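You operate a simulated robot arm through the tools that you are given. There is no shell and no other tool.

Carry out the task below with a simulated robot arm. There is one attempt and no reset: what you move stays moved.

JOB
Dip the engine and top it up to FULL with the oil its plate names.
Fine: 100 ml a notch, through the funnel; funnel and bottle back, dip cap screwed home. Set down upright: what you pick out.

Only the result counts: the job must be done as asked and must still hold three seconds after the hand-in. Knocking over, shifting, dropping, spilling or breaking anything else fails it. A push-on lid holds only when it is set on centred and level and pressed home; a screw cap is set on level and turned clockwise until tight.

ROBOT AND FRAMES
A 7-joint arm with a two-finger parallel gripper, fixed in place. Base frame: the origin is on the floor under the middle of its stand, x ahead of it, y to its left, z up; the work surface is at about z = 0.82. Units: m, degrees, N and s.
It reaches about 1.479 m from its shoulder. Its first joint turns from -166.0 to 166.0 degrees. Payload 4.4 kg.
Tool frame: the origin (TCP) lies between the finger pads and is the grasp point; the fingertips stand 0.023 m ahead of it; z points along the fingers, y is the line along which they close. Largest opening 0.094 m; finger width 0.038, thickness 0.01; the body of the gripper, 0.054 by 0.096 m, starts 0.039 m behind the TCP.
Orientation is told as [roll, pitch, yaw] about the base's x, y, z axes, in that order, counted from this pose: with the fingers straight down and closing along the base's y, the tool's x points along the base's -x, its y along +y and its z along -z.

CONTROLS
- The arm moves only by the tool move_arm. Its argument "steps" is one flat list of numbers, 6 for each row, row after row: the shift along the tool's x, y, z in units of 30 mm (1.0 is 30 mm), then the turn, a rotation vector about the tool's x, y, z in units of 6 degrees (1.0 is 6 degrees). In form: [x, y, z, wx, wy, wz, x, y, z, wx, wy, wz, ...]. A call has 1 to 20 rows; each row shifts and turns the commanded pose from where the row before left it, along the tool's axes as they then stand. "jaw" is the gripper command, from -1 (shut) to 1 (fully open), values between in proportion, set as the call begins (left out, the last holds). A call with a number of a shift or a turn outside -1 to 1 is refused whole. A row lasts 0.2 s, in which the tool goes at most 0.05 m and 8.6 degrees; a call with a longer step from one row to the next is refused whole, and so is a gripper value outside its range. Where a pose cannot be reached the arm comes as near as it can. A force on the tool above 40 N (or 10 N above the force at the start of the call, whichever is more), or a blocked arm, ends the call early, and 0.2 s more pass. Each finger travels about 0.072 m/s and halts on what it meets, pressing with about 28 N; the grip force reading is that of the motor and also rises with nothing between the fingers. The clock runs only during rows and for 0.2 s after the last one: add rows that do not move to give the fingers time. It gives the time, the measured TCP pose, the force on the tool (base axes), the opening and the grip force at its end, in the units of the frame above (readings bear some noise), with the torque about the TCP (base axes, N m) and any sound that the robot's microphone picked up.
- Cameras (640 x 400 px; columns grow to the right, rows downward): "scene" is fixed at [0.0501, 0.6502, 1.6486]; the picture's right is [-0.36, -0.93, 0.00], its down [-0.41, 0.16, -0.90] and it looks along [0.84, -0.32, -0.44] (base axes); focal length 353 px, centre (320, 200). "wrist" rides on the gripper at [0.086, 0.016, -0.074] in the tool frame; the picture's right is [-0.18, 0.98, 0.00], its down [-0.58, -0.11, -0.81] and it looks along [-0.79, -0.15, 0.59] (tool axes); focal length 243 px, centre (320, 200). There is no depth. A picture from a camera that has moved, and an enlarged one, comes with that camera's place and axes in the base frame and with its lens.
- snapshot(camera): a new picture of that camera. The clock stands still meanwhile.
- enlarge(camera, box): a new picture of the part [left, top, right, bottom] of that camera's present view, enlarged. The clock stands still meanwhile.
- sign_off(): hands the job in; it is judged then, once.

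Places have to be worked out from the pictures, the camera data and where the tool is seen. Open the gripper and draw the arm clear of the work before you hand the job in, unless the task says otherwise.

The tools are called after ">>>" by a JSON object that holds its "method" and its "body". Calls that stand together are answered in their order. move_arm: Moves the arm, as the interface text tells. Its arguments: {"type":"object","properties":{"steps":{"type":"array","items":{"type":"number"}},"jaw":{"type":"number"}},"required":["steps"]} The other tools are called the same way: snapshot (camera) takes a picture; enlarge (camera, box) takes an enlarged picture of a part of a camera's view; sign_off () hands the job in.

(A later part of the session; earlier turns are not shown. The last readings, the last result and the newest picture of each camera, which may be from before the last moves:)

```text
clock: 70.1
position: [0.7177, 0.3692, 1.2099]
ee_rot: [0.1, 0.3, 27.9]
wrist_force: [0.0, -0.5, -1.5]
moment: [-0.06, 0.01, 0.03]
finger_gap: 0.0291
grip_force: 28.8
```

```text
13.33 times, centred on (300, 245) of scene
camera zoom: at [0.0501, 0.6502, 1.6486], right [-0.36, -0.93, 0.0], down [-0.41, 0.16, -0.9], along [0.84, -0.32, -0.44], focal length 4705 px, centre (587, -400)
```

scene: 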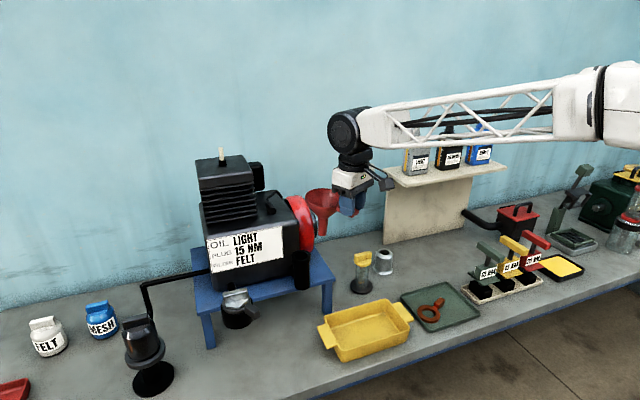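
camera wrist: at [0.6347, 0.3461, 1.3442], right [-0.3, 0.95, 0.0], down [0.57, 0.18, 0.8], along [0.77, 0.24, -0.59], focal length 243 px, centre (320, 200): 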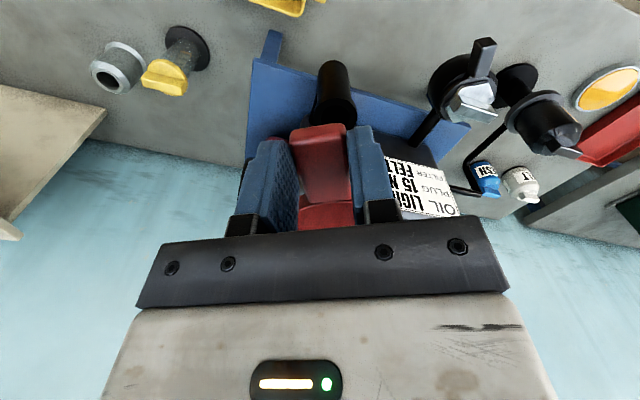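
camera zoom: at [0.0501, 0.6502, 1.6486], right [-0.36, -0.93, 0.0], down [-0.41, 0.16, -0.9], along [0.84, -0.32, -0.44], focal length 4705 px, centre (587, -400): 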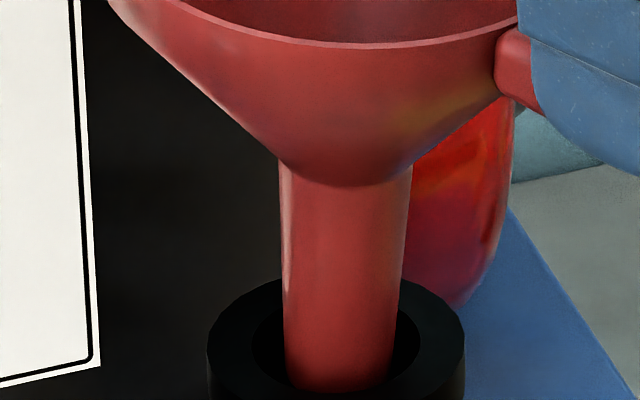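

The stem bottom stays at the hole's front edge while lowering, so it is now entering the tube. I keep lowering in small rows.

>>> {"method": "move_arm", "body": {"steps": [0, 0, 0.08, 0, 0, 0, 0, 0, 0.08, 0, 0, 0, 0, 0, 0.08, 0, 0, 0, 0, 0, 0.08, 0, 0, 0, 0, 0, 0, 0, 0, 0]}}

>>> {"method": "enlarge", "body": {"camera": "scene", "box": [280, 225, 320, 265]}}

```text
clock: 71.3
position: [0.717, 0.3691, 1.2007]
ee_rot: [0.0, 0.2, 27.9]
wrist_force: [-0.1, 0.4, -0.6]
moment: [-0.01, 0.05, -0.03]
finger_gap: 0.0291
grip_force: 28.3
```

```text
10.00 times, centred on (300, 245) of scene
camera zoom: at [0.0501, 0.6502, 1.6486], right [-0.36, -0.93, 0.0], down [-0.41, 0.16, -0.9], along [0.84, -0.32, -0.44], focal length 3529 px, centre (520, -250)
```

zoom: 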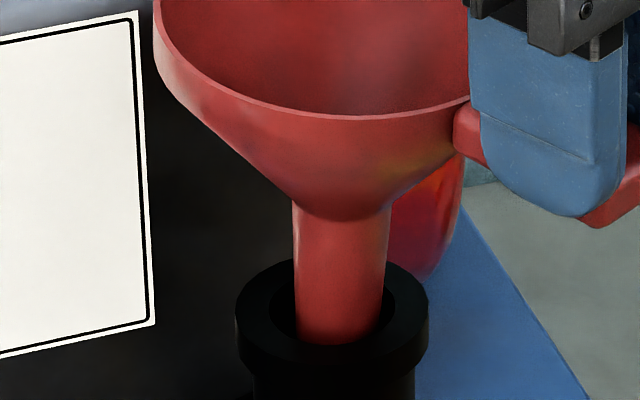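

The stem is inside the tube with no force. I continue down.

>>> {"method": "move_arm", "body": {"steps": [0, 0, 0.1, 0, 0, 0, 0, 0, 0.1, 0, 0, 0, 0, 0, 0.1, 0, 0, 0, 0, 0, 0.1, 0, 0, 0, 0, 0, 0.1, 0, 0, 0, 0, 0, 0, 0, 0, 0]}}

>>> {"method": "enlarge", "body": {"camera": "scene", "box": [275, 220, 325, 270]}}

```text
clock: 72.7
position: [0.7164, 0.3701, 1.1857]
ee_rot: [0.0, 0.3, 27.9]
wrist_force: [-0.3, 0.6, -0.9]
moment: [-0.01, 0.04, -0.01]
finger_gap: 0.0291
grip_force: 27.9
```

```text
8.00 times, centred on (300, 245) of scene
camera zoom: at [0.0501, 0.6502, 1.6486], right [-0.36, -0.93, 0.0], down [-0.41, 0.16, -0.9], along [0.84, -0.32, -0.44], focal length 2823 px, centre (480, -160)
```

zoom: 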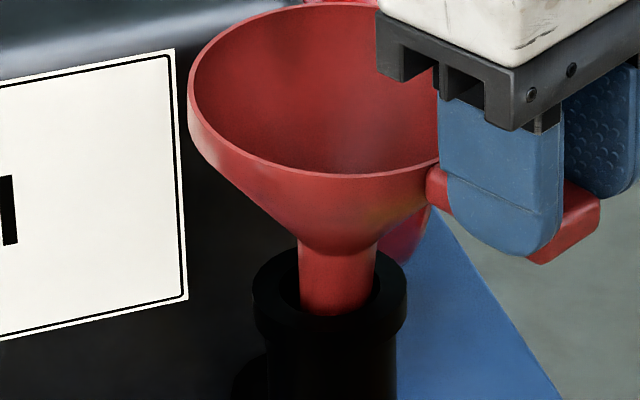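

>>> {"method": "move_arm", "body": {"steps": [0, 0, 0.1, 0, 0, 0, 0, 0, 0.1, 0, 0, 0, 0, 0, 0.1, 0, 0, 0, 0, 0, 0.1, 0, 0, 0, 0, 0, 0, 0, 0, 0]}}

>>> {"method": "enlarge", "body": {"camera": "scene", "box": [275, 220, 325, 270]}}

```text
clock: 73.9
position: [0.7155, 0.3697, 1.1746]
ee_rot: [0.0, 0.2, 27.9]
wrist_force: [0.6, 0.3, -0.9]
moment: [0.0, 0.0, -0.01]
finger_gap: 0.0292
grip_force: 28.8
```

```text
8.00 times, centred on (300, 245) of scene
camera zoom: at [0.0501, 0.6502, 1.6486], right [-0.36, -0.93, 0.0], down [-0.41, 0.16, -0.9], along [0.84, -0.32, -0.44], focal length 2823 px, centre (480, -160)
```

zoom: 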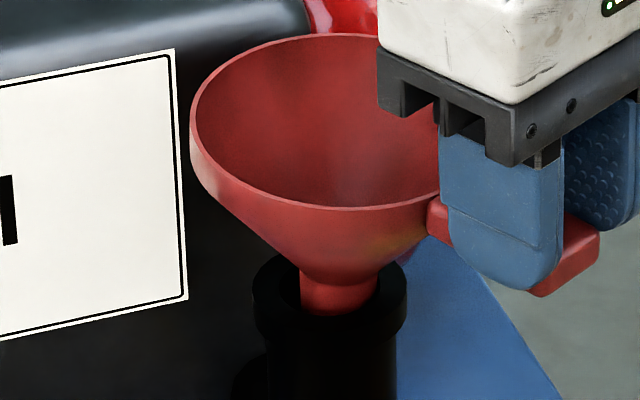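

The cone is nearly at the rim. I lower in 1 mm rows until contact shows.

>>> {"method": "move_arm", "body": {"steps": [0, 0, 0.04, 0, 0, 0, 0, 0, 0.04, 0, 0, 0, 0, 0, 0.04, 0, 0, 0, 0, 0, 0.04, 0, 0, 0, 0, 0, 0, 0, 0, 0]}}

>>> {"method": "enlarge", "body": {"camera": "scene", "box": [275, 220, 325, 270]}}

```text
clock: 75.1
position: [0.7161, 0.3704, 1.1689]
ee_rot: [0.1, 0.2, 27.8]
wrist_force: [0.0, 0.0, -0.8]
moment: [0.0, 0.06, -0.02]
finger_gap: 0.0292
grip_force: 28.5
```

```text
8.00 times, centred on (300, 245) of scene
camera zoom: at [0.0501, 0.6502, 1.6486], right [-0.36, -0.93, 0.0], down [-0.41, 0.16, -0.9], along [0.84, -0.32, -0.44], focal length 2823 px, centre (480, -160)
```

zoom: 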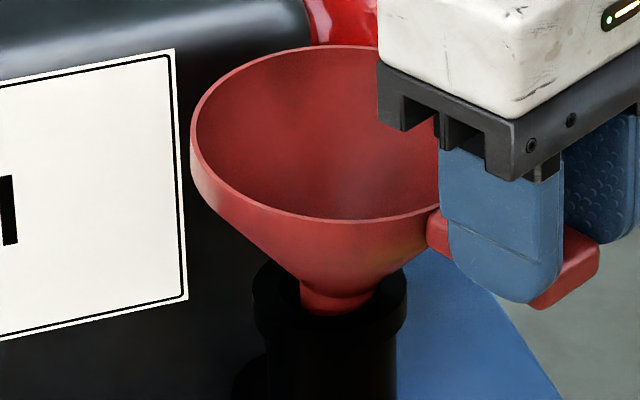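

>>> {"method": "move_arm", "body": {"steps": [0, 0, 0.04, 0, 0, 0, 0, 0, 0.04, 0, 0, 0, 0, 0, 0.04, 0, 0, 0, 0, 0, 0.0, 0, 0, 0]}}

```text
clock: 76.1
position: [0.7159, 0.3696, 1.1659]
ee_rot: [0.1, 0.2, 27.9]
wrist_force: [0.5, 1.4, -0.2]
moment: [0.11, -0.04, 0.06]
finger_gap: 0.029
grip_force: 27.8
```

>>> {"method": "move_arm", "body": {"steps": [0, 0, 0.035, 0, 0, 0, 0, 0, 0.035, 0, 0, 0, 0, 0, 0.0, 0, 0, 0]}}

>>> {"method": "enlarge", "body": {"camera": "scene", "box": [275, 220, 325, 270]}}

```text
clock: 76.9
position: [0.7161, 0.3698, 1.163]
ee_rot: [0.0, 0.2, 27.9]
wrist_force: [0.9, 6.4, 8.8]
moment: [0.69, -0.68, 0.48]
finger_gap: 0.0291
grip_force: 27.9
```

```text
8.00 times, centred on (300, 245) of scene
camera zoom: at [0.0501, 0.6502, 1.6486], right [-0.36, -0.93, 0.0], down [-0.41, 0.16, -0.9], along [0.84, -0.32, -0.44], focal length 2823 px, centre (480, -160)
```

zoom: 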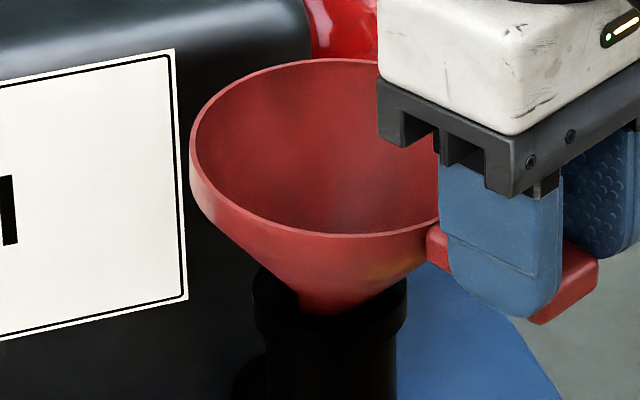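

The cone touches the rim slightly on its -y side (Fy 6 N, Fz 9 N). I shift 1.5 mm in +y to centre it.

>>> {"method": "move_arm", "body": {"steps": [-0.023, 0.044, 0, 0, 0, 0, 0, 0, 0, 0, 0, 0]}}

```text
clock: 77.5
position: [0.7167, 0.3695, 1.1612]
ee_rot: [0.0, 0.3, 27.9]
wrist_force: [-1.1, 1.2, 0.7]
moment: [0.03, 0.04, 0.1]
finger_gap: 0.029
grip_force: 27.7
```

>>> {"method": "move_arm", "body": {"steps": [0, 0, 0.035, 0, 0, 0, 0, 0, 0.035, 0, 0, 0, 0, 0, 0, 0, 0, 0]}}

```text
clock: 78.3
position: [0.716, 0.3708, 1.1607]
ee_rot: [0.0, 0.3, 27.9]
wrist_force: [0.9, 4.5, 5.9]
moment: [0.46, -0.51, 0.36]
finger_gap: 0.029
grip_force: 27.9
```

Same sided contact but 2 mm deeper. I shift another 1.5 mm in +y and lower 1 mm.

>>> {"method": "move_arm", "body": {"steps": [-0.023, 0.044, 0, 0, 0, 0, 0, 0, 0.035, 0, 0, 0, 0, 0, 0, 0, 0, 0]}}

>>> {"method": "enlarge", "body": {"camera": "scene", "box": [275, 220, 325, 270]}}

```text
clock: 79.1
position: [0.7171, 0.3728, 1.1595]
ee_rot: [0.0, 0.3, 27.8]
wrist_force: [0.9, -0.4, 0.3]
moment: [0.01, -0.06, -0.02]
finger_gap: 0.0292
grip_force: 28.3
```

```text
8.00 times, centred on (300, 245) of scene
camera zoom: at [0.0501, 0.6502, 1.6486], right [-0.36, -0.93, 0.0], down [-0.41, 0.16, -0.9], along [0.84, -0.32, -0.44], focal length 2823 px, centre (480, -160)
```

zoom: 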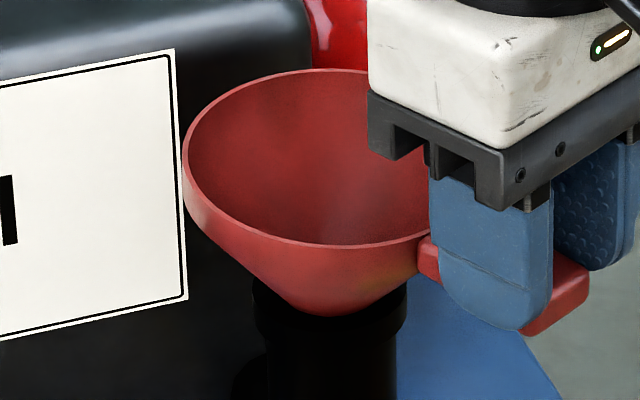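

>>> {"method": "move_arm", "body": {"steps": [0, 0, 0.035, 0, 0, 0, 0, 0, 0, 0, 0, 0]}}

```text
clock: 79.7
position: [0.7167, 0.3729, 1.1584]
ee_rot: [0.0, 0.2, 27.9]
wrist_force: [3.9, 2.4, 4.7]
moment: [0.29, -0.47, 0.13]
finger_gap: 0.0289
grip_force: 29.1
```

>>> {"method": "move_arm", "body": {"steps": [-0.037, 0, 0, 0, 0, 0, 0, 0, 0.035, 0, 0, 0, 0, 0, 0, 0, 0, 0]}}

```text
clock: 80.5
position: [0.7175, 0.373, 1.1571]
ee_rot: [0.1, 0.2, 27.9]
wrist_force: [-4.7, 2.3, 8.8]
moment: [0.16, -0.12, 0.41]
finger_gap: 0.029
grip_force: 27.7
```

The funnel is seated nearly centred (Fz 9 N, small side loads). I open the jaws to let it rest in the tube.

>>> {"method": "move_arm", "body": {"steps": [0, 0, 0, 0, 0, 0, 0, 0, 0, 0, 0, 0, 0, 0, 0, 0, 0, 0], "jaw": 0.28}}

>>> {"method": "enlarge", "body": {"camera": "scene", "box": [270, 210, 340, 280]}}

>>> {"method": "snapshot", "body": {"camera": "wrist"}}

```text
clock: 81.3
position: [0.7179, 0.3729, 1.157]
ee_rot: [-0.1, 0.2, 27.9]
wrist_force: [-0.1, 0.6, -0.4]
moment: [0.0, -0.01, 0.01]
finger_gap: 0.0601
grip_force: 0.0
```

```text
5.71 times, centred on (305, 245) of scene
camera zoom: at [0.0501, 0.6502, 1.6486], right [-0.36, -0.93, 0.0], down [-0.41, 0.16, -0.9], along [0.84, -0.32, -0.44], focal length 2016 px, centre (406, -57)
```

zoom: 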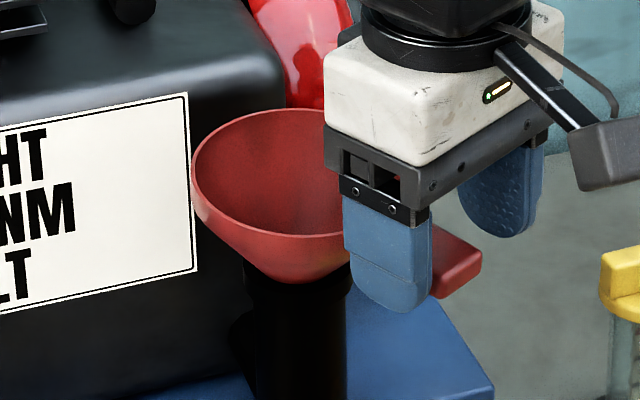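

```text
taken
camera wrist: at [0.6345, 0.3467, 1.2316], right [-0.3, 0.95, 0.0], down [0.57, 0.18, 0.8], along [0.77, 0.24, -0.59], focal length 243 px, centre (320, 200)
```

wrist: 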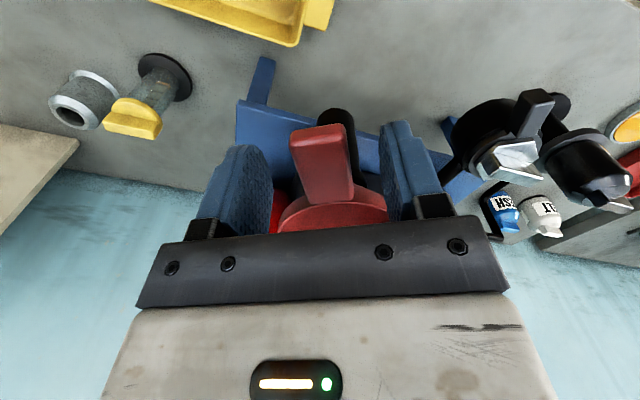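

The funnel stands level in the tube by itself. I rise 15 cm and check it from above.

>>> {"method": "move_arm", "body": {"steps": [0, 0, -0.3, 0, 0, 0, 0, 0, -0.7, 0, 0, 0, 0, 0, -1, 0, 0, 0, 0, 0, -1, 0, 0, 0, 0, 0, -1, 0, 0, 0, 0, 0, -1, 0, 0, 0]}}

>>> {"method": "enlarge", "body": {"camera": "scene", "box": [260, 200, 350, 290]}}

>>> {"method": "snapshot", "body": {"camera": "wrist"}}

```text
clock: 82.7
position: [0.7189, 0.3727, 1.3062]
ee_rot: [0.0, 0.3, 27.9]
wrist_force: [0.8, -0.2, 0.0]
moment: [-0.02, 0.0, 0.02]
finger_gap: 0.0601
grip_force: 0.0
```

```text
4.44 times, centred on (305, 245) of scene
camera zoom: at [0.0501, 0.6502, 1.6486], right [-0.36, -0.93, 0.0], down [-0.41, 0.16, -0.9], along [0.84, -0.32, -0.44], focal length 1568 px, centre (387, 0)
```

zoom: 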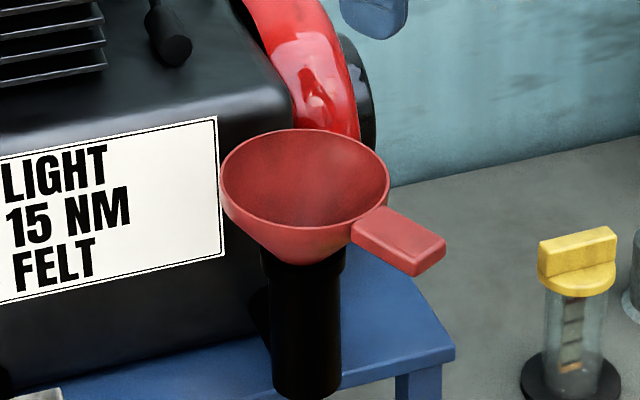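

```text
taken
camera wrist: at [0.6354, 0.3468, 1.3816], right [-0.3, 0.95, 0.0], down [0.57, 0.18, 0.8], along [0.77, 0.24, -0.6], focal length 243 px, centre (320, 200)
```

wrist: 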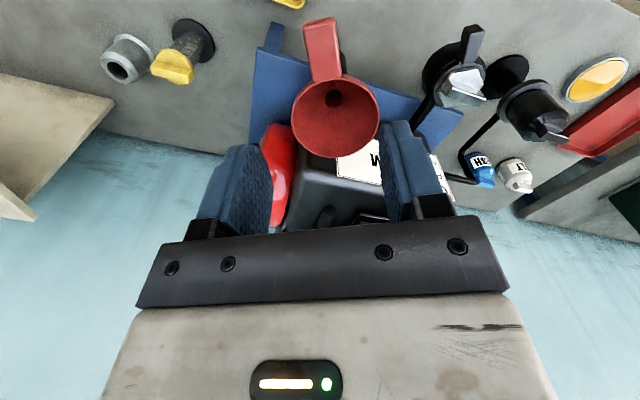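

The funnel sits well centred in the tube. Next I raise, turn to yaw 0 and travel toward the shelf to look at the LIGHT bottle closely.

>>> {"method": "move_arm", "body": {"steps": [0, 0, -0.8, 0, 0, 0.93, 0, 0, -0.8, 0, 0, 0.93, 0, 0, -0.8, 0, 0, 0.93, 0, 0, -0.8, 0, 0, 0.93, 0, 0, -0.6, 0, 0, 0.93, 0, -1, 0, 0, 0, 0, 0, -1, 0, 0, 0, 0, 0, -1, 0, 0, 0, 0, 0, -1, 0, 0, 0, 0, 0, -1, 0, 0, 0, 0, 0, -1, 0, 0, 0, 0, 0, -1, 0, 0, 0, 0, 0, -1, 0, 0, 0, 0, 0, -1, 0, 0, 0, 0, 0, -1, 0, 0, 0, 0, 0, -1, 0, 0, 0, 0, 0, -1, 0, 0, 0, 0, 0, -1, 0, 0, 0, 0, 0, -1, 0, 0, 0, 0]}}

>>> {"method": "snapshot", "body": {"camera": "wrist"}}

>>> {"method": "snapshot", "body": {"camera": "scene"}}

```text
clock: 86.7
position: [0.7175, -0.0454, 1.4216]
ee_rot: [-0.2, 0.2, 0.0]
wrist_force: [0.3, 0.2, 0.5]
moment: [0.01, -0.02, 0.0]
finger_gap: 0.0602
grip_force: 0.0
```

```text
taken
camera wrist: at [0.6319, -0.0303, 1.4963], right [0.18, 0.98, 0.0], down [0.58, -0.11, 0.8], along [0.79, -0.15, -0.59], focal length 243 px, centre (320, 200)
```

wrist: 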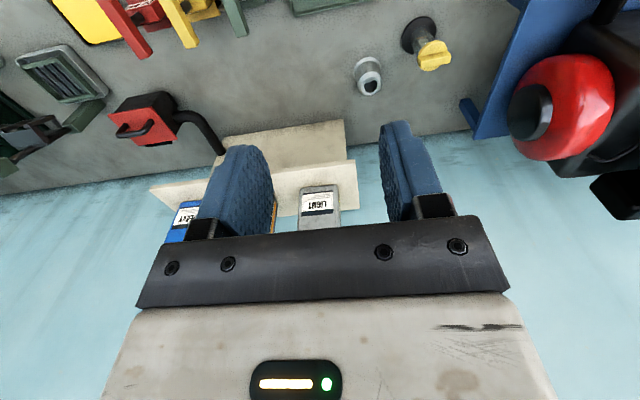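

```text
taken
```

scene: 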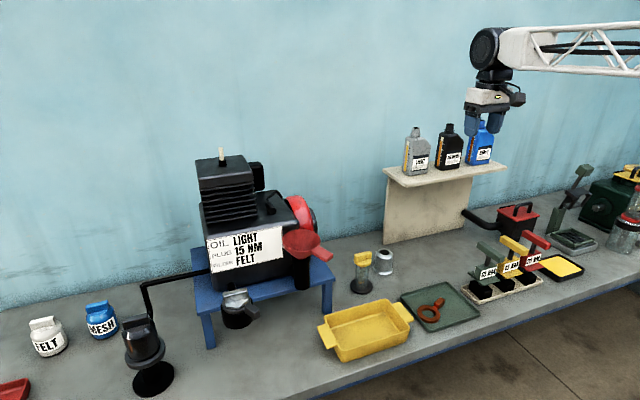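

The shelf and bottles are visible. I zoom on the LIGHT bottle's side gauge and label in the scene camera to learn its graduation and proportions.

>>> {"method": "enlarge", "body": {"camera": "scene", "box": [398, 120, 438, 180]}}

>>> {"method": "enlarge", "body": {"camera": "scene", "box": [400, 140, 420, 180]}}

>>> {"method": "enlarge", "body": {"camera": "scene", "box": [410, 150, 435, 175]}}

```text
6.67 times, centred on (418, 150) of scene
camera zoom: at [0.0501, 0.6502, 1.6486], right [-0.36, -0.93, 0.0], down [-0.41, 0.16, -0.9], along [0.84, -0.32, -0.44], focal length 2352 px, centre (-333, 533)
```

zoom: 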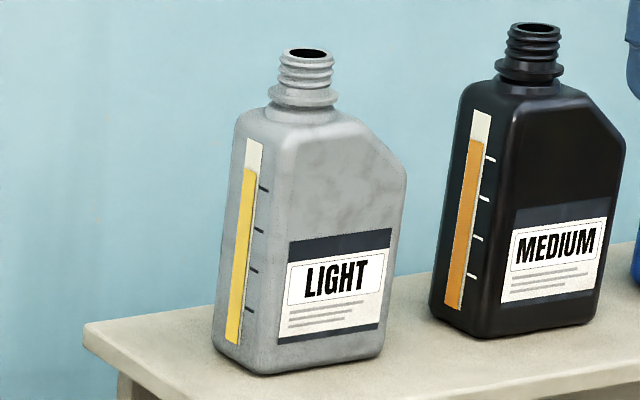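

```text
10.00 times, centred on (410, 160) of scene
camera zoom: at [0.0501, 0.6502, 1.6486], right [-0.36, -0.93, 0.0], down [-0.41, 0.16, -0.9], along [0.84, -0.32, -0.44], focal length 3529 px, centre (-580, 600)
```

zoom: 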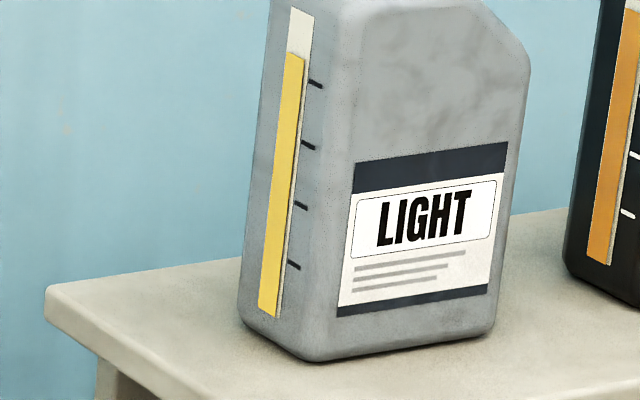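

```text
16.00 times, centred on (422, 162) of scene
camera zoom: at [0.0501, 0.6502, 1.6486], right [-0.36, -0.93, 0.0], down [-0.41, 0.16, -0.9], along [0.84, -0.32, -0.44], focal length 5646 px, centre (-1320, 800)
```

zoom: 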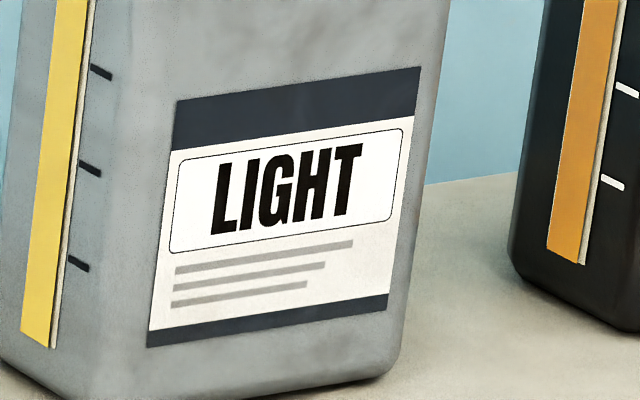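

The gauge has four ticks and the bottle (about 78 x 44 x 200 mm) matches roughly 100 ml per tick; it now stands near 4.45 ticks. The bottle is thin along x, so I plan to grip it from its free +y side; I turn to yaw -90 and move over to look along -y at it to get its x position.

>>> {"method": "move_arm", "body": {"steps": [0, 0, 0, 0, 0, 1, 0, 0, 0, 0, 0, 1, 0, 0, 0, 0, 0, 1, 0, 0, 0, 0, 0, 1, 0, 0, 0, 0, 0, 1, 0, 0, 0, 0, 0, 1, 0, 0, 0, 0, 0, 1, 0, 0, 0, 0, 0, 1, 0, 0, 0, 0, 0, 1, 0, 0, 0, 0, 0, 1, 0, 0, 0, 0, 0, 1, 0, 0, 0, 0, 0, 1, 0, 0, 0, 0, 0, 1, 0, 0, 0, 0, 0, 1, 0, 0, 0, 0, 0, 1]}}

>>> {"method": "move_arm", "body": {"steps": [0.6, 0.8, 0, 0, 0, 0, 0.6, 0.8, 0, 0, 0, 0, 0.6, 0.8, 0, 0, 0, 0, 0.6, 0.8, 0, 0, 0, 0, 0.6, 0.8, 0, 0, 0, 0, 0.6, 0.8, 0, 0, 0, 0, 0.6, 0.8, 0, 0, 0, 0, 0.6, 0.8, 0, 0, 0, 0, 0, 0.8, 0, 0, 0, 0, 0, 0.8, 0, 0, 0, 0, 0, 0.8, 0, 0, 0, 0, 0, 0.8, 0, 0, 0, 0, 0, 0, 0, 0, 0, 0]}}

>>> {"method": "snapshot", "body": {"camera": "wrist"}}

>>> {"method": "snapshot", "body": {"camera": "scene"}}

```text
clock: 89.9
position: [0.7168, -0.0464, 1.4223]
ee_rot: [-0.2, -0.1, -90.1]
wrist_force: [0.1, 0.0, -0.8]
moment: [0.0, -0.03, 0.02]
finger_gap: 0.0603
grip_force: 0.1
```

```text
clock: 92.7
position: [1.0067, 0.0963, 1.4191]
ee_rot: [-0.2, -0.2, -90.0]
wrist_force: [0.4, -0.1, -0.5]
moment: [0.01, 0.01, -0.01]
finger_gap: 0.0601
grip_force: 0.2
```

```text
taken
camera wrist: at [1.0235, 0.1835, 1.4938], right [0.98, -0.18, 0.0], down [-0.11, -0.58, 0.81], along [-0.15, -0.79, -0.59], focal length 243 px, centre (320, 200)
```

wrist: 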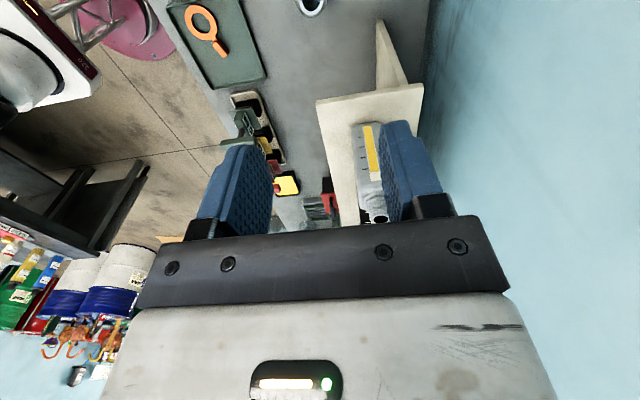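

```text
taken
```

scene: 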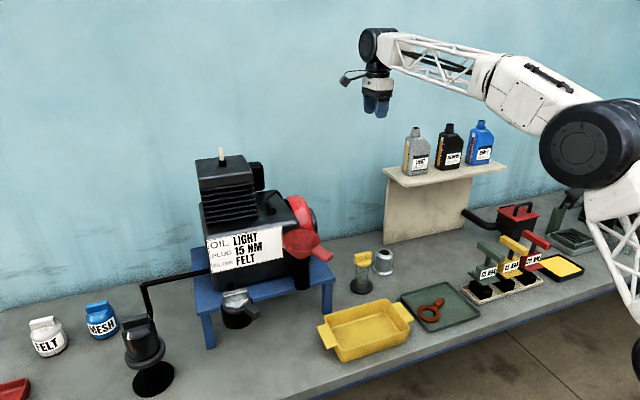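

The bottle's gauge side is in view. I enlarge to measure its x position and the shelf edge.

>>> {"method": "enlarge", "body": {"camera": "wrist", "box": [300, 70, 460, 230]}}

>>> {"method": "enlarge", "body": {"camera": "scene", "box": [375, 115, 475, 215]}}

```text
2.50 times, centred on (380, 150) of wrist
camera zoom: at [1.0235, 0.1835, 1.4938], right [0.98, -0.18, 0.0], down [-0.11, -0.58, 0.81], along [-0.15, -0.79, -0.59], focal length 606 px, centre (170, 325)
```

zoom: 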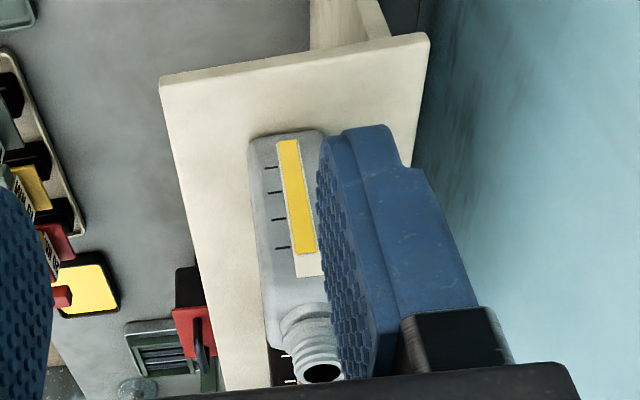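

```text
4.00 times, centred on (425, 165) of scene
camera zoom: at [0.0501, 0.6502, 1.6486], right [-0.36, -0.93, 0.0], down [-0.41, 0.16, -0.9], along [0.84, -0.32, -0.44], focal length 1412 px, centre (-100, 340)
```

zoom: 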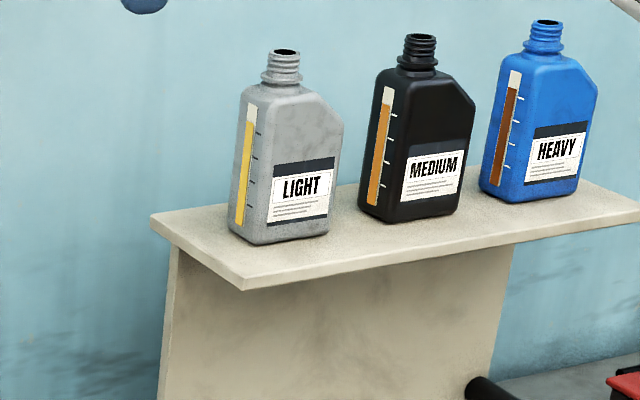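

Bottle: thickness spans x 1.03 to 1.077, its +y face at about y -0.068, base about z 1.17, neck near its +y side. I pitch the tool up so the fingers point along -y and 20 degrees downward, staying well clear of the shelf.

>>> {"method": "move_arm", "body": {"steps": [0, 0, 0, 0, -1, 0, 0, 0, 0, 0, -1, 0, 0, 0, 0, 0, -1, 0, 0, 0, 0, 0, -1, 0, 0, 0, 0, 0, -1, 0, 0, 0, 0, 0, -1, 0, 0, 0, 0, 0, -1, 0, 0, 0, 0, 0, -1, 0, 0, 0, 0, 0, -1, 0, 0, 0, 0, 0, -1, 0, 0, 0, 0, 0, -1, 0, 0, 0, 0, 0, -0.67, 0, 0, 0, 0, 0, 0, 0], "jaw": 0.6}}

>>> {"method": "snapshot", "body": {"camera": "wrist"}}

>>> {"method": "snapshot", "body": {"camera": "scene"}}

```text
clock: 95.5
position: [1.0059, 0.0983, 1.4207]
ee_rot: [-0.6, -70.2, -89.4]
wrist_force: [-0.9, 0.0, 0.6]
moment: [0.0, -0.05, 0.0]
finger_gap: 0.0752
grip_force: 0.1
```

```text
taken
camera wrist: at [1.0226, 0.1966, 1.3643], right [0.98, -0.06, 0.17], down [-0.11, 0.56, 0.82], along [-0.15, -0.82, 0.55], focal length 243 px, centre (320, 200)
```

wrist: 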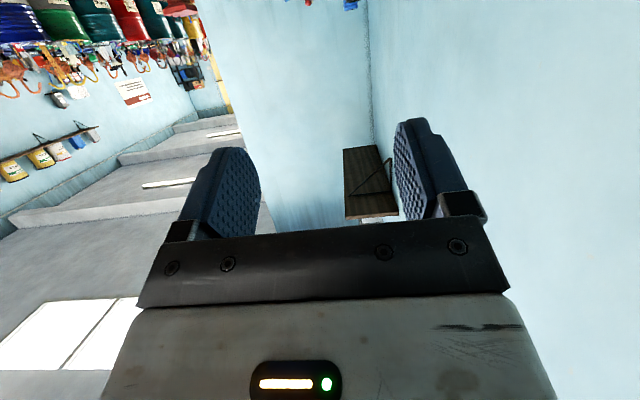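

```text
taken
```

scene: 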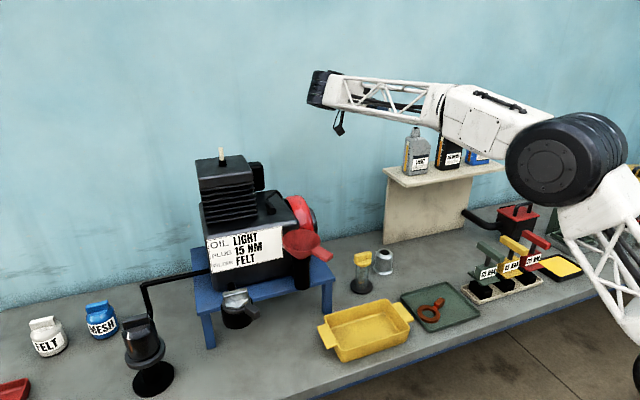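

From this side the arm folds over itself with the forearm above the bottles, which would be risky to lower. I undo the pitch and will instead approach the bottle from the front (+x direction), gripping across its 78 mm width.

>>> {"method": "move_arm", "body": {"steps": [0, 0, 0, 0, 1, 0, 0, 0, 0, 0, 1, 0, 0, 0, 0, 0, 1, 0, 0, 0, 0, 0, 1, 0, 0, 0, 0, 0, 1, 0, 0, 0, 0, 0, 1, 0, 0, 0, 0, 0, 1, 0, 0, 0, 0, 0, 1, 0, 0, 0, 0, 0, 1, 0, 0, 0, 0, 0, 1, 0, 0, 0, 0, 0, 1, 0, 0, 0, 0, 0, 0.67, 0, 0, 0, 0, 0, 0, 0], "jaw": 1}}

>>> {"method": "move_arm", "body": {"steps": [0, -0.9, 0, 0, 0, 0, 0, -0.9, 0, 0, 0, 0, 0, -0.9, 0, 0, 0, 0, 0, -0.9, 0, 0, 0, 0, 0, -0.9, 0, 0, 0, 0, 0, -0.9, 0, 0, 0, 0, 0, -0.9, 0, 0, 0, 0, 0, -0.9, 0, 0, 0, 0, 0, -0.9, 0, 0, 0, 0]}}

>>> {"method": "move_arm", "body": {"steps": [0, 0, 0, 0, 0, -1, 0, 0, 0, 0, 0, -1, 0, 0, 0, 0, 0, -1, 0, 0, 0, 0, 0, -1, 0, 0, 0, 0, 0, -1, 0, 0, 0, 0, 0, -1, 0, 0, 0, 0, 0, -1, 0, 0, 0, 0, 0, -1, 0, 0, 0, 0, 0, -1, 0, 0, 0, 0, 0, -1, 0, 0, 0, 0, 0, -1, 0, 0, 0, 0, 0, -1, 0, 0, 0, 0, 0, -1, 0, 0, 0, 0, 0, -1, 0, 0, 0, 0, 0, -1]}}

```text
clock: 98.3
position: [1.0059, 0.0971, 1.4206]
ee_rot: [-0.2, -0.1, -90.0]
wrist_force: [0.1, -0.3, -0.2]
moment: [-0.01, -0.04, 0.0]
finger_gap: 0.094
grip_force: 0.0
```

```text
clock: 100.3
position: [0.7627, 0.0973, 1.4213]
ee_rot: [-0.3, -0.1, -90.1]
wrist_force: [-0.5, 0.1, 0.1]
moment: [-0.01, -0.01, -0.01]
finger_gap: 0.094
grip_force: 0.0
```

```text
clock: 103.5
position: [0.7638, 0.098, 1.4215]
ee_rot: [-0.1, 0.2, 0.0]
wrist_force: [1.1, -1.1, 0.1]
moment: [0.01, 0.01, -0.01]
finger_gap: 0.094
grip_force: 0.1
```

Back at tool-down, yaw 0. I move to the bottle's y line and pitch the fingers forward to 30 degrees below horizontal.

>>> {"method": "move_arm", "body": {"steps": [0, -0.967, 0, 0, 0, 0, 0, -0.967, 0, 0, 0, 0, 0, -0.967, 0, 0, 0, 0, 0, -0.967, 0, 0, 0, 0, 0, -0.967, 0, 0, 0, 0, 0, -0.967, 0, 0, 0, 0, 0, -0.967, 0, 0, 0, 0, 0, 0, 0, 0, -1, 0, 0, 0, 0, 0, -1, 0, 0, 0, 0, 0, -1, 0, 0, 0, 0, 0, -1, 0, 0, 0, 0, 0, -1, 0, 0, 0, 0, 0, -1, 0, 0, 0, 0, 0, -1, 0, 0, 0, 0, 0, -1, 0, 0, 0, 0, 0, -1, 0, 0, 0, 0, 0, -1, 0, 0, 0, 0, 0, 0, 0]}}

>>> {"method": "snapshot", "body": {"camera": "wrist"}}

>>> {"method": "snapshot", "body": {"camera": "scene"}}

```text
clock: 107.3
position: [0.7625, -0.1056, 1.4215]
ee_rot: [-0.3, -59.8, 0.2]
wrist_force: [-0.6, -0.2, -0.1]
moment: [-0.02, 0.01, 0.01]
finger_gap: 0.094
grip_force: 0.0
```

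```text
taken
camera wrist: at [0.6558, -0.0896, 1.3839], right [0.09, 0.98, 0.16], down [-0.41, -0.11, 0.91], along [0.91, -0.15, 0.39], focal length 243 px, centre (320, 200)
```

wrist: 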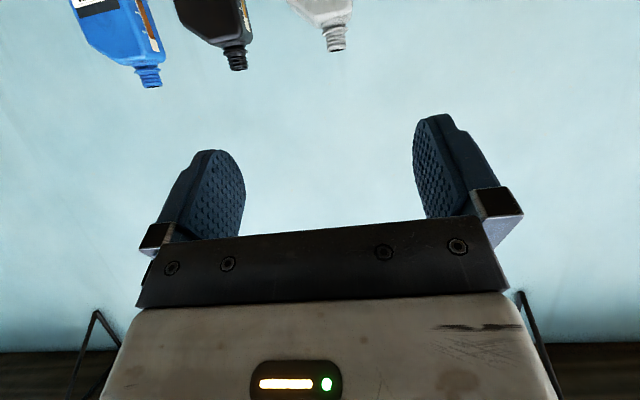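

```text
taken
```

scene: 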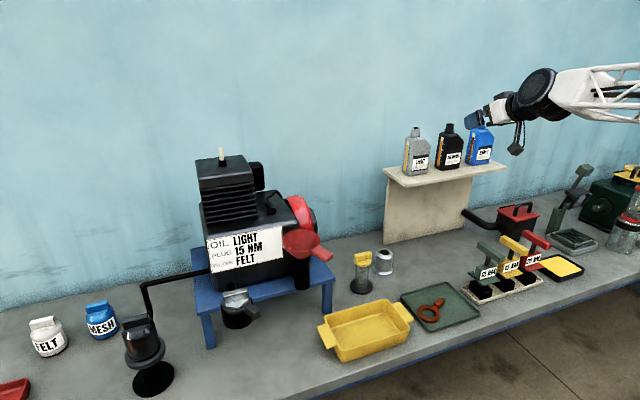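

Natural posture now. The LIGHT bottle's neck is at y about -0.092 and its +y face at about -0.068; I lower straight down to gripping height (z 1.25) while still well in front of the shelf.

>>> {"method": "move_arm", "body": {"steps": [0.818, 0, 0.472, 0, 0, 0, 0.818, 0, 0.472, 0, 0, 0, 0.818, 0, 0.472, 0, 0, 0, 0.818, 0, 0.472, 0, 0, 0, 0.818, 0, 0.472, 0, 0, 0, 0.818, 0, 0.472, 0, 0, 0, 0, 0, 0, 0, 0, 0]}}

>>> {"method": "snapshot", "body": {"camera": "wrist"}}

>>> {"method": "snapshot", "body": {"camera": "scene"}}

```text
clock: 108.9
position: [0.7626, -0.1055, 1.2524]
ee_rot: [-0.3, -59.8, 0.3]
wrist_force: [-0.2, 0.4, 0.4]
moment: [0.0, -0.01, 0.01]
finger_gap: 0.094
grip_force: 0.0
```

```text
taken
camera wrist: at [0.6557, -0.0902, 1.2144], right [0.09, 0.98, 0.16], down [-0.4, -0.11, 0.91], along [0.91, -0.15, 0.39], focal length 243 px, centre (320, 200)
```

wrist: 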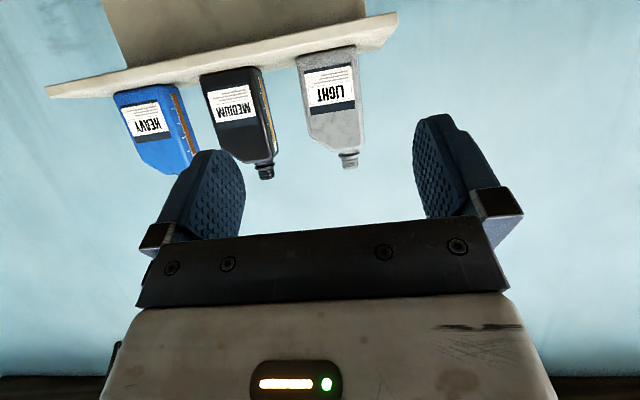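

```text
taken
```

scene: 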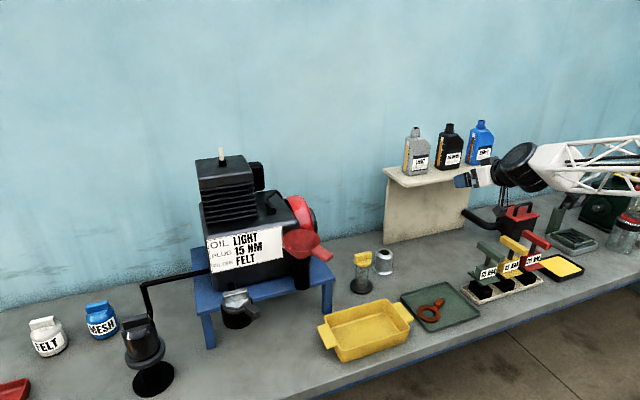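

The three bottles are clearly seen. I enlarge the LIGHT bottle in the wrist view to measure width, centre and shelf height.

>>> {"method": "enlarge", "body": {"camera": "wrist", "box": [240, 0, 420, 180]}}

>>> {"method": "enlarge", "body": {"camera": "scene", "box": [390, 120, 510, 220]}}

```text
2.22 times, centred on (330, 90) of wrist
camera zoom: at [0.6557, -0.0902, 1.2144], right [0.09, 0.98, 0.16], down [-0.4, -0.11, 0.91], along [0.91, -0.15, 0.39], focal length 539 px, centre (298, 444)
```

zoom: 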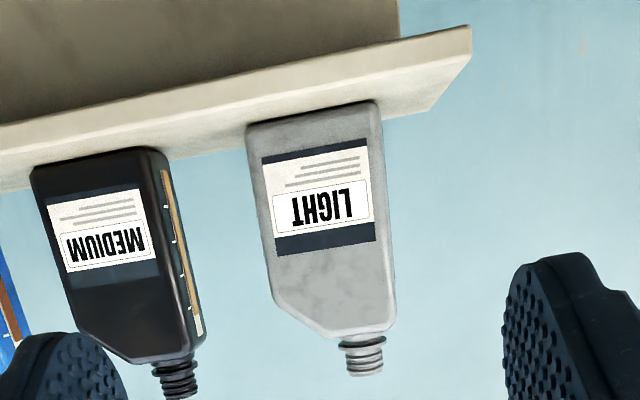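

```text
4.00 times, centred on (450, 170) of scene
camera zoom: at [0.0501, 0.6502, 1.6486], right [-0.36, -0.93, 0.0], down [-0.41, 0.16, -0.9], along [0.84, -0.32, -0.44], focal length 1412 px, centre (-200, 320)
```

zoom: 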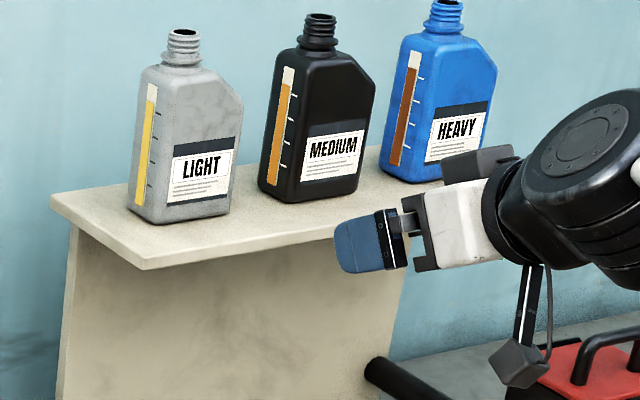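

Front face measures y -0.147 to -0.069 (width 77.5 mm, centre -0.108), base z about 1.17. With the jaws fully open at 94 mm I advance along +x to just before the bottle, then check centring.

>>> {"method": "move_arm", "body": {"steps": [-0.44, -0.0104, 0.804, 0, 0, 0, -0.44, -0.0104, 0.804, 0, 0, 0, -0.44, -0.0104, 0.804, 0, 0, 0, -0.44, -0.0104, 0.804, 0, 0, 0, -0.44, -0.0104, 0.804, 0, 0, 0, -0.44, -0.0104, 0.804, 0, 0, 0, -0.44, -0.0104, 0.804, 0, 0, 0, -0.44, -0.0104, 0.804, 0, 0, 0, 0, 0, 0, 0, 0, 0], "jaw": 1}}

>>> {"method": "snapshot", "body": {"camera": "wrist"}}

>>> {"method": "enlarge", "body": {"camera": "scene", "box": [390, 110, 510, 210]}}

```text
clock: 110.9
position: [0.9827, -0.1078, 1.2455]
ee_rot: [-0.2, -59.8, 0.2]
wrist_force: [-0.2, 0.0, -0.7]
moment: [0.0, 0.03, 0.0]
finger_gap: 0.0938
grip_force: 0.0
```

```text
taken
camera wrist: at [0.8748, -0.0931, 1.2089], right [0.09, 0.98, 0.16], down [-0.4, -0.11, 0.91], along [0.91, -0.15, 0.39], focal length 243 px, centre (320, 200)
```

wrist: 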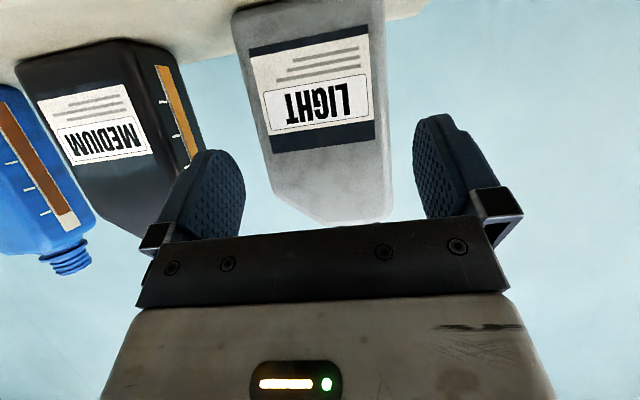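

```text
4.00 times, centred on (450, 160) of scene
camera zoom: at [0.0501, 0.6502, 1.6486], right [-0.36, -0.93, 0.0], down [-0.41, 0.16, -0.9], along [0.84, -0.32, -0.44], focal length 1412 px, centre (-200, 360)
```

zoom: 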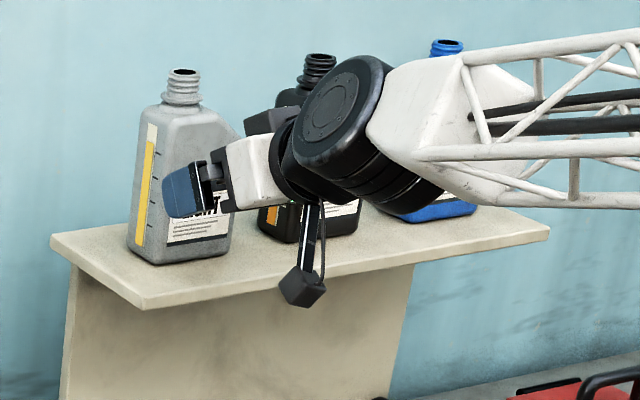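

The bottle is centred between the open fingers to within 2 mm. I advance the last 6 cm slowly, watching for touch.

>>> {"method": "move_arm", "body": {"steps": [-0.172, -0.009, 0.298, 0, 0, 0, -0.172, -0.009, 0.298, 0, 0, 0, -0.172, -0.009, 0.298, 0, 0, 0, -0.172, -0.009, 0.298, 0, 0, 0, 0, 0, 0, 0, 0, 0]}}

>>> {"method": "snapshot", "body": {"camera": "wrist"}}

>>> {"method": "enlarge", "body": {"camera": "scene", "box": [390, 110, 510, 210]}}

```text
clock: 112.1
position: [1.0225, -0.1097, 1.2466]
ee_rot: [-0.3, -59.8, 0.2]
wrist_force: [0.5, 0.0, -0.5]
moment: [-0.01, 0.04, 0.0]
finger_gap: 0.0938
grip_force: 0.1
```

```text
taken
camera wrist: at [0.9165, -0.0938, 1.209], right [0.09, 0.98, 0.16], down [-0.4, -0.11, 0.91], along [0.91, -0.15, 0.39], focal length 243 px, centre (320, 200)
```

wrist: 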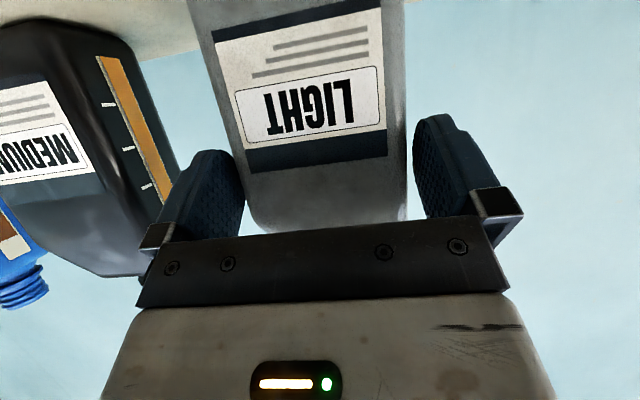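

```text
4.00 times, centred on (450, 160) of scene
camera zoom: at [0.0501, 0.6502, 1.6486], right [-0.36, -0.93, 0.0], down [-0.41, 0.16, -0.9], along [0.84, -0.32, -0.44], focal length 1412 px, centre (-200, 360)
```

zoom: 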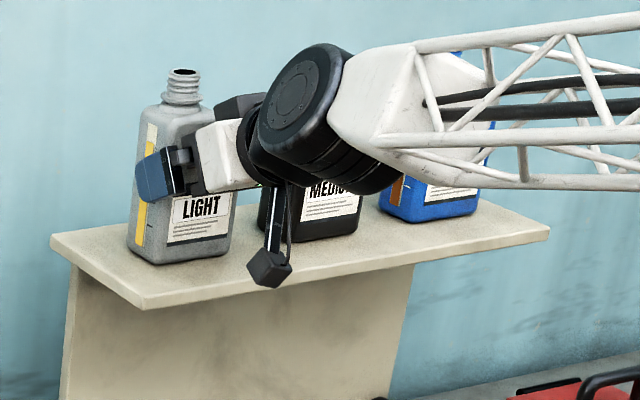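

Fingertips are already past the front face without touching. I go the last 2 cm.

>>> {"method": "move_arm", "body": {"steps": [-0.172, 0, 0.298, 0, 0, 0, -0.172, 0, 0.298, 0, 0, 0, 0, 0, 0, 0, 0, 0]}}

>>> {"method": "snapshot", "body": {"camera": "wrist"}}

>>> {"method": "enlarge", "body": {"camera": "scene", "box": [395, 115, 475, 195]}}

```text
clock: 112.9
position: [1.0435, -0.1093, 1.2465]
ee_rot: [-0.3, -59.8, 0.2]
wrist_force: [-0.4, 1.3, -0.3]
moment: [-0.02, -0.05, 0.09]
finger_gap: 0.0941
grip_force: 0.0
```

```text
taken
camera wrist: at [0.9371, -0.0935, 1.209], right [0.09, 0.98, 0.16], down [-0.4, -0.11, 0.91], along [0.91, -0.15, 0.39], focal length 243 px, centre (320, 200)
```

wrist: 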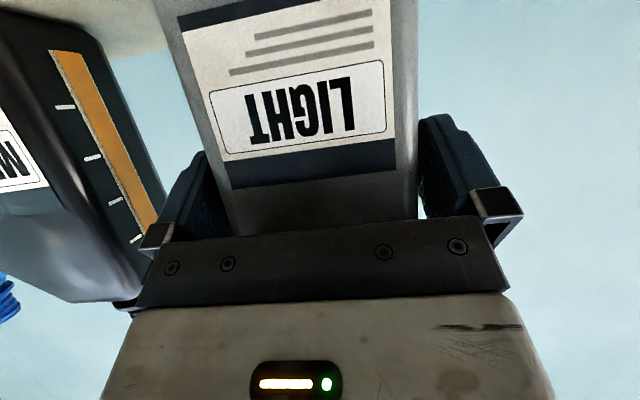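

```text
5.00 times, centred on (435, 155) of scene
camera zoom: at [0.0501, 0.6502, 1.6486], right [-0.36, -0.93, 0.0], down [-0.41, 0.16, -0.9], along [0.84, -0.32, -0.44], focal length 1764 px, centre (-255, 425)
```

zoom: 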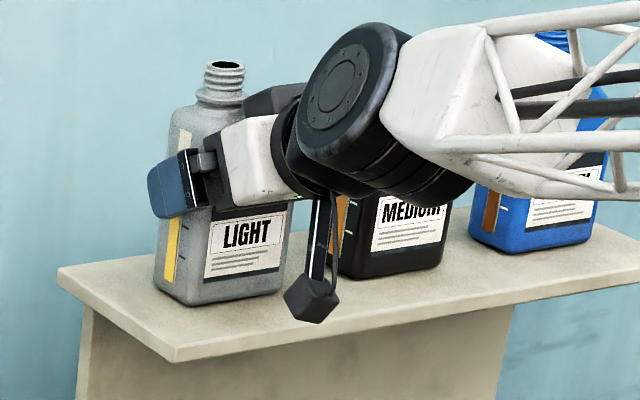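

The fingers straddle the bottle on both sides. I close the jaws on it.

>>> {"method": "move_arm", "body": {"steps": [0, 0, 0, 0, 0, 0, 0, 0, 0, 0, 0, 0, 0, 0, 0, 0, 0, 0], "jaw": -1}}

>>> {"method": "enlarge", "body": {"camera": "scene", "box": [395, 115, 475, 195]}}

```text
clock: 113.7
position: [1.0444, -0.1101, 1.2463]
ee_rot: [-0.2, -59.8, 0.2]
wrist_force: [1.5, 0.4, 0.5]
moment: [0.24, -0.27, 0.0]
finger_gap: 0.0839
grip_force: 28.2
```

```text
5.00 times, centred on (435, 155) of scene
camera zoom: at [0.0501, 0.6502, 1.6486], right [-0.36, -0.93, 0.0], down [-0.41, 0.16, -0.9], along [0.84, -0.32, -0.44], focal length 1764 px, centre (-255, 425)
```

zoom: 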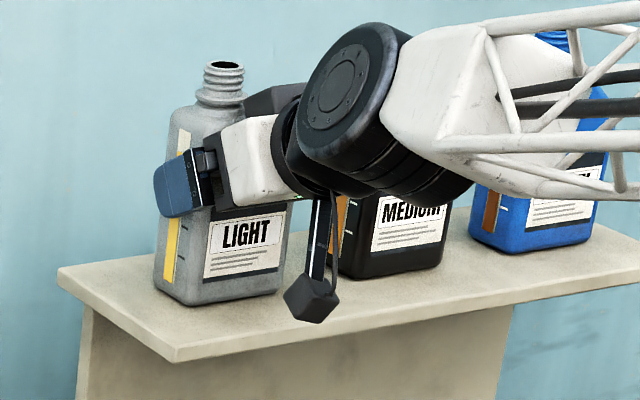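

Gripped at 84 mm with 28 N. I lift 2 cm and check the load.

>>> {"method": "move_arm", "body": {"steps": [-0.144, 0, -0.083, 0, 0, 0, -0.144, 0, -0.083, 0, 0, 0, -0.289, 0, -0.167, 0, 0, 0, 0, 0, 0, 0, 0, 0]}}

>>> {"method": "enlarge", "body": {"camera": "scene", "box": [395, 105, 475, 195]}}

```text
clock: 114.7
position: [1.0449, -0.1103, 1.2655]
ee_rot: [-0.2, -59.7, 0.2]
wrist_force: [0.5, 0.3, -4.5]
moment: [-0.02, 0.02, -0.01]
finger_gap: 0.0841
grip_force: 27.6
```

```text
4.44 times, centred on (435, 150) of scene
camera zoom: at [0.0501, 0.6502, 1.6486], right [-0.36, -0.93, 0.0], down [-0.41, 0.16, -0.9], along [0.84, -0.32, -0.44], focal length 1568 px, centre (-191, 422)
```

zoom: 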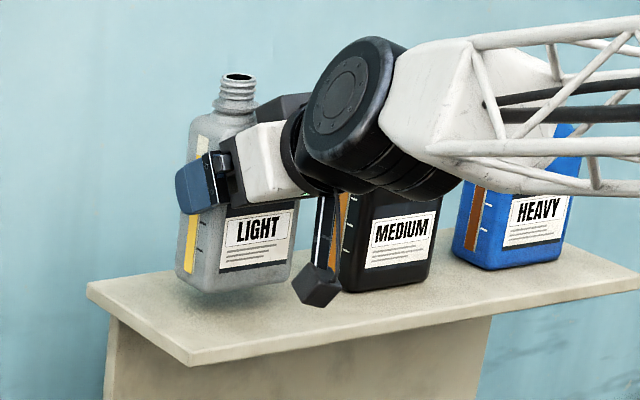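

The bottle is lifted upright; the load of about 4.5 N fits a bottle plus roughly 440 ml, supporting 100 ml per tick. I raise it, draw back from the shelf and check.

>>> {"method": "move_arm", "body": {"steps": [-0.65, 0, -0.375, 0, 0, 0, -0.65, 0, -0.375, 0, 0, 0, -0.65, 0, -0.375, 0, 0, 0, -0.65, 0, -0.375, 0, 0, 0, -0.65, 0, -0.375, 0, 0, 0, -0.65, 0, -0.375, 0, 0, 0, 0.476, 0, -0.8243, 0, 0, 0, 0.476, 0, -0.8243, 0, 0, 0, 0.476, 0, -0.8243, 0, 0, 0, 0.476, 0, -0.8243, 0, 0, 0, 0.476, 0, -0.8243, 0, 0, 0, 0.476, 0, -0.8243, 0, 0, 0, 0.476, 0, -0.8243, 0, 0, 0, 0.476, 0, -0.8243, 0, 0, 0, 0.476, 0, -0.8243, 0, 0, 0, 0, 0, 0, 0, 0, 0]}}

>>> {"method": "snapshot", "body": {"camera": "scene"}}

>>> {"method": "snapshot", "body": {"camera": "wrist"}}

```text
clock: 118.1
position: [0.7896, -0.1094, 1.4019]
ee_rot: [-0.2, -59.8, 0.2]
wrist_force: [0.7, 0.8, -4.0]
moment: [0.0, 0.05, 0.01]
finger_gap: 0.0838
grip_force: 28.1
```

```text
taken
```

scene: 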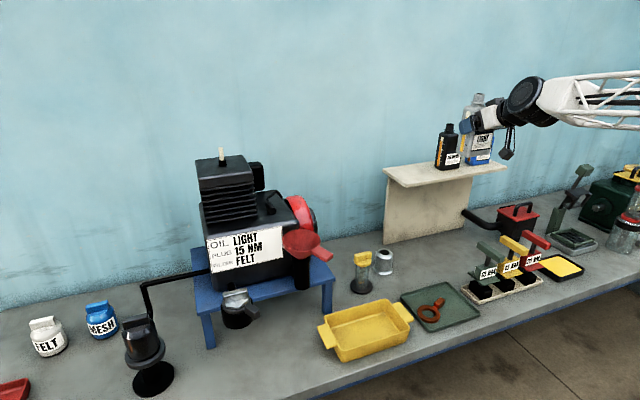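

```text
taken
camera wrist: at [0.6809, -0.0926, 1.364], right [0.09, 0.98, 0.16], down [-0.4, -0.11, 0.91], along [0.91, -0.15, 0.39], focal length 243 px, centre (320, 200)
```

wrist: 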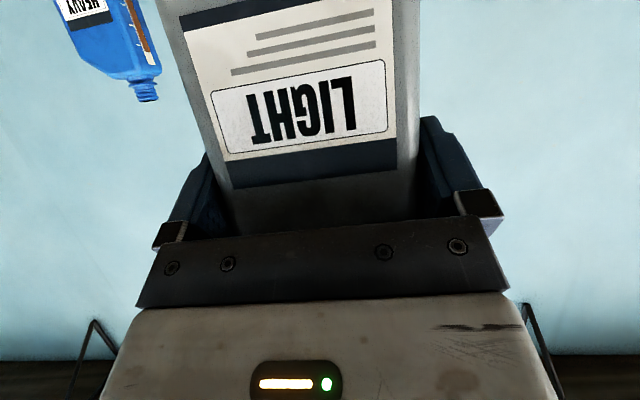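

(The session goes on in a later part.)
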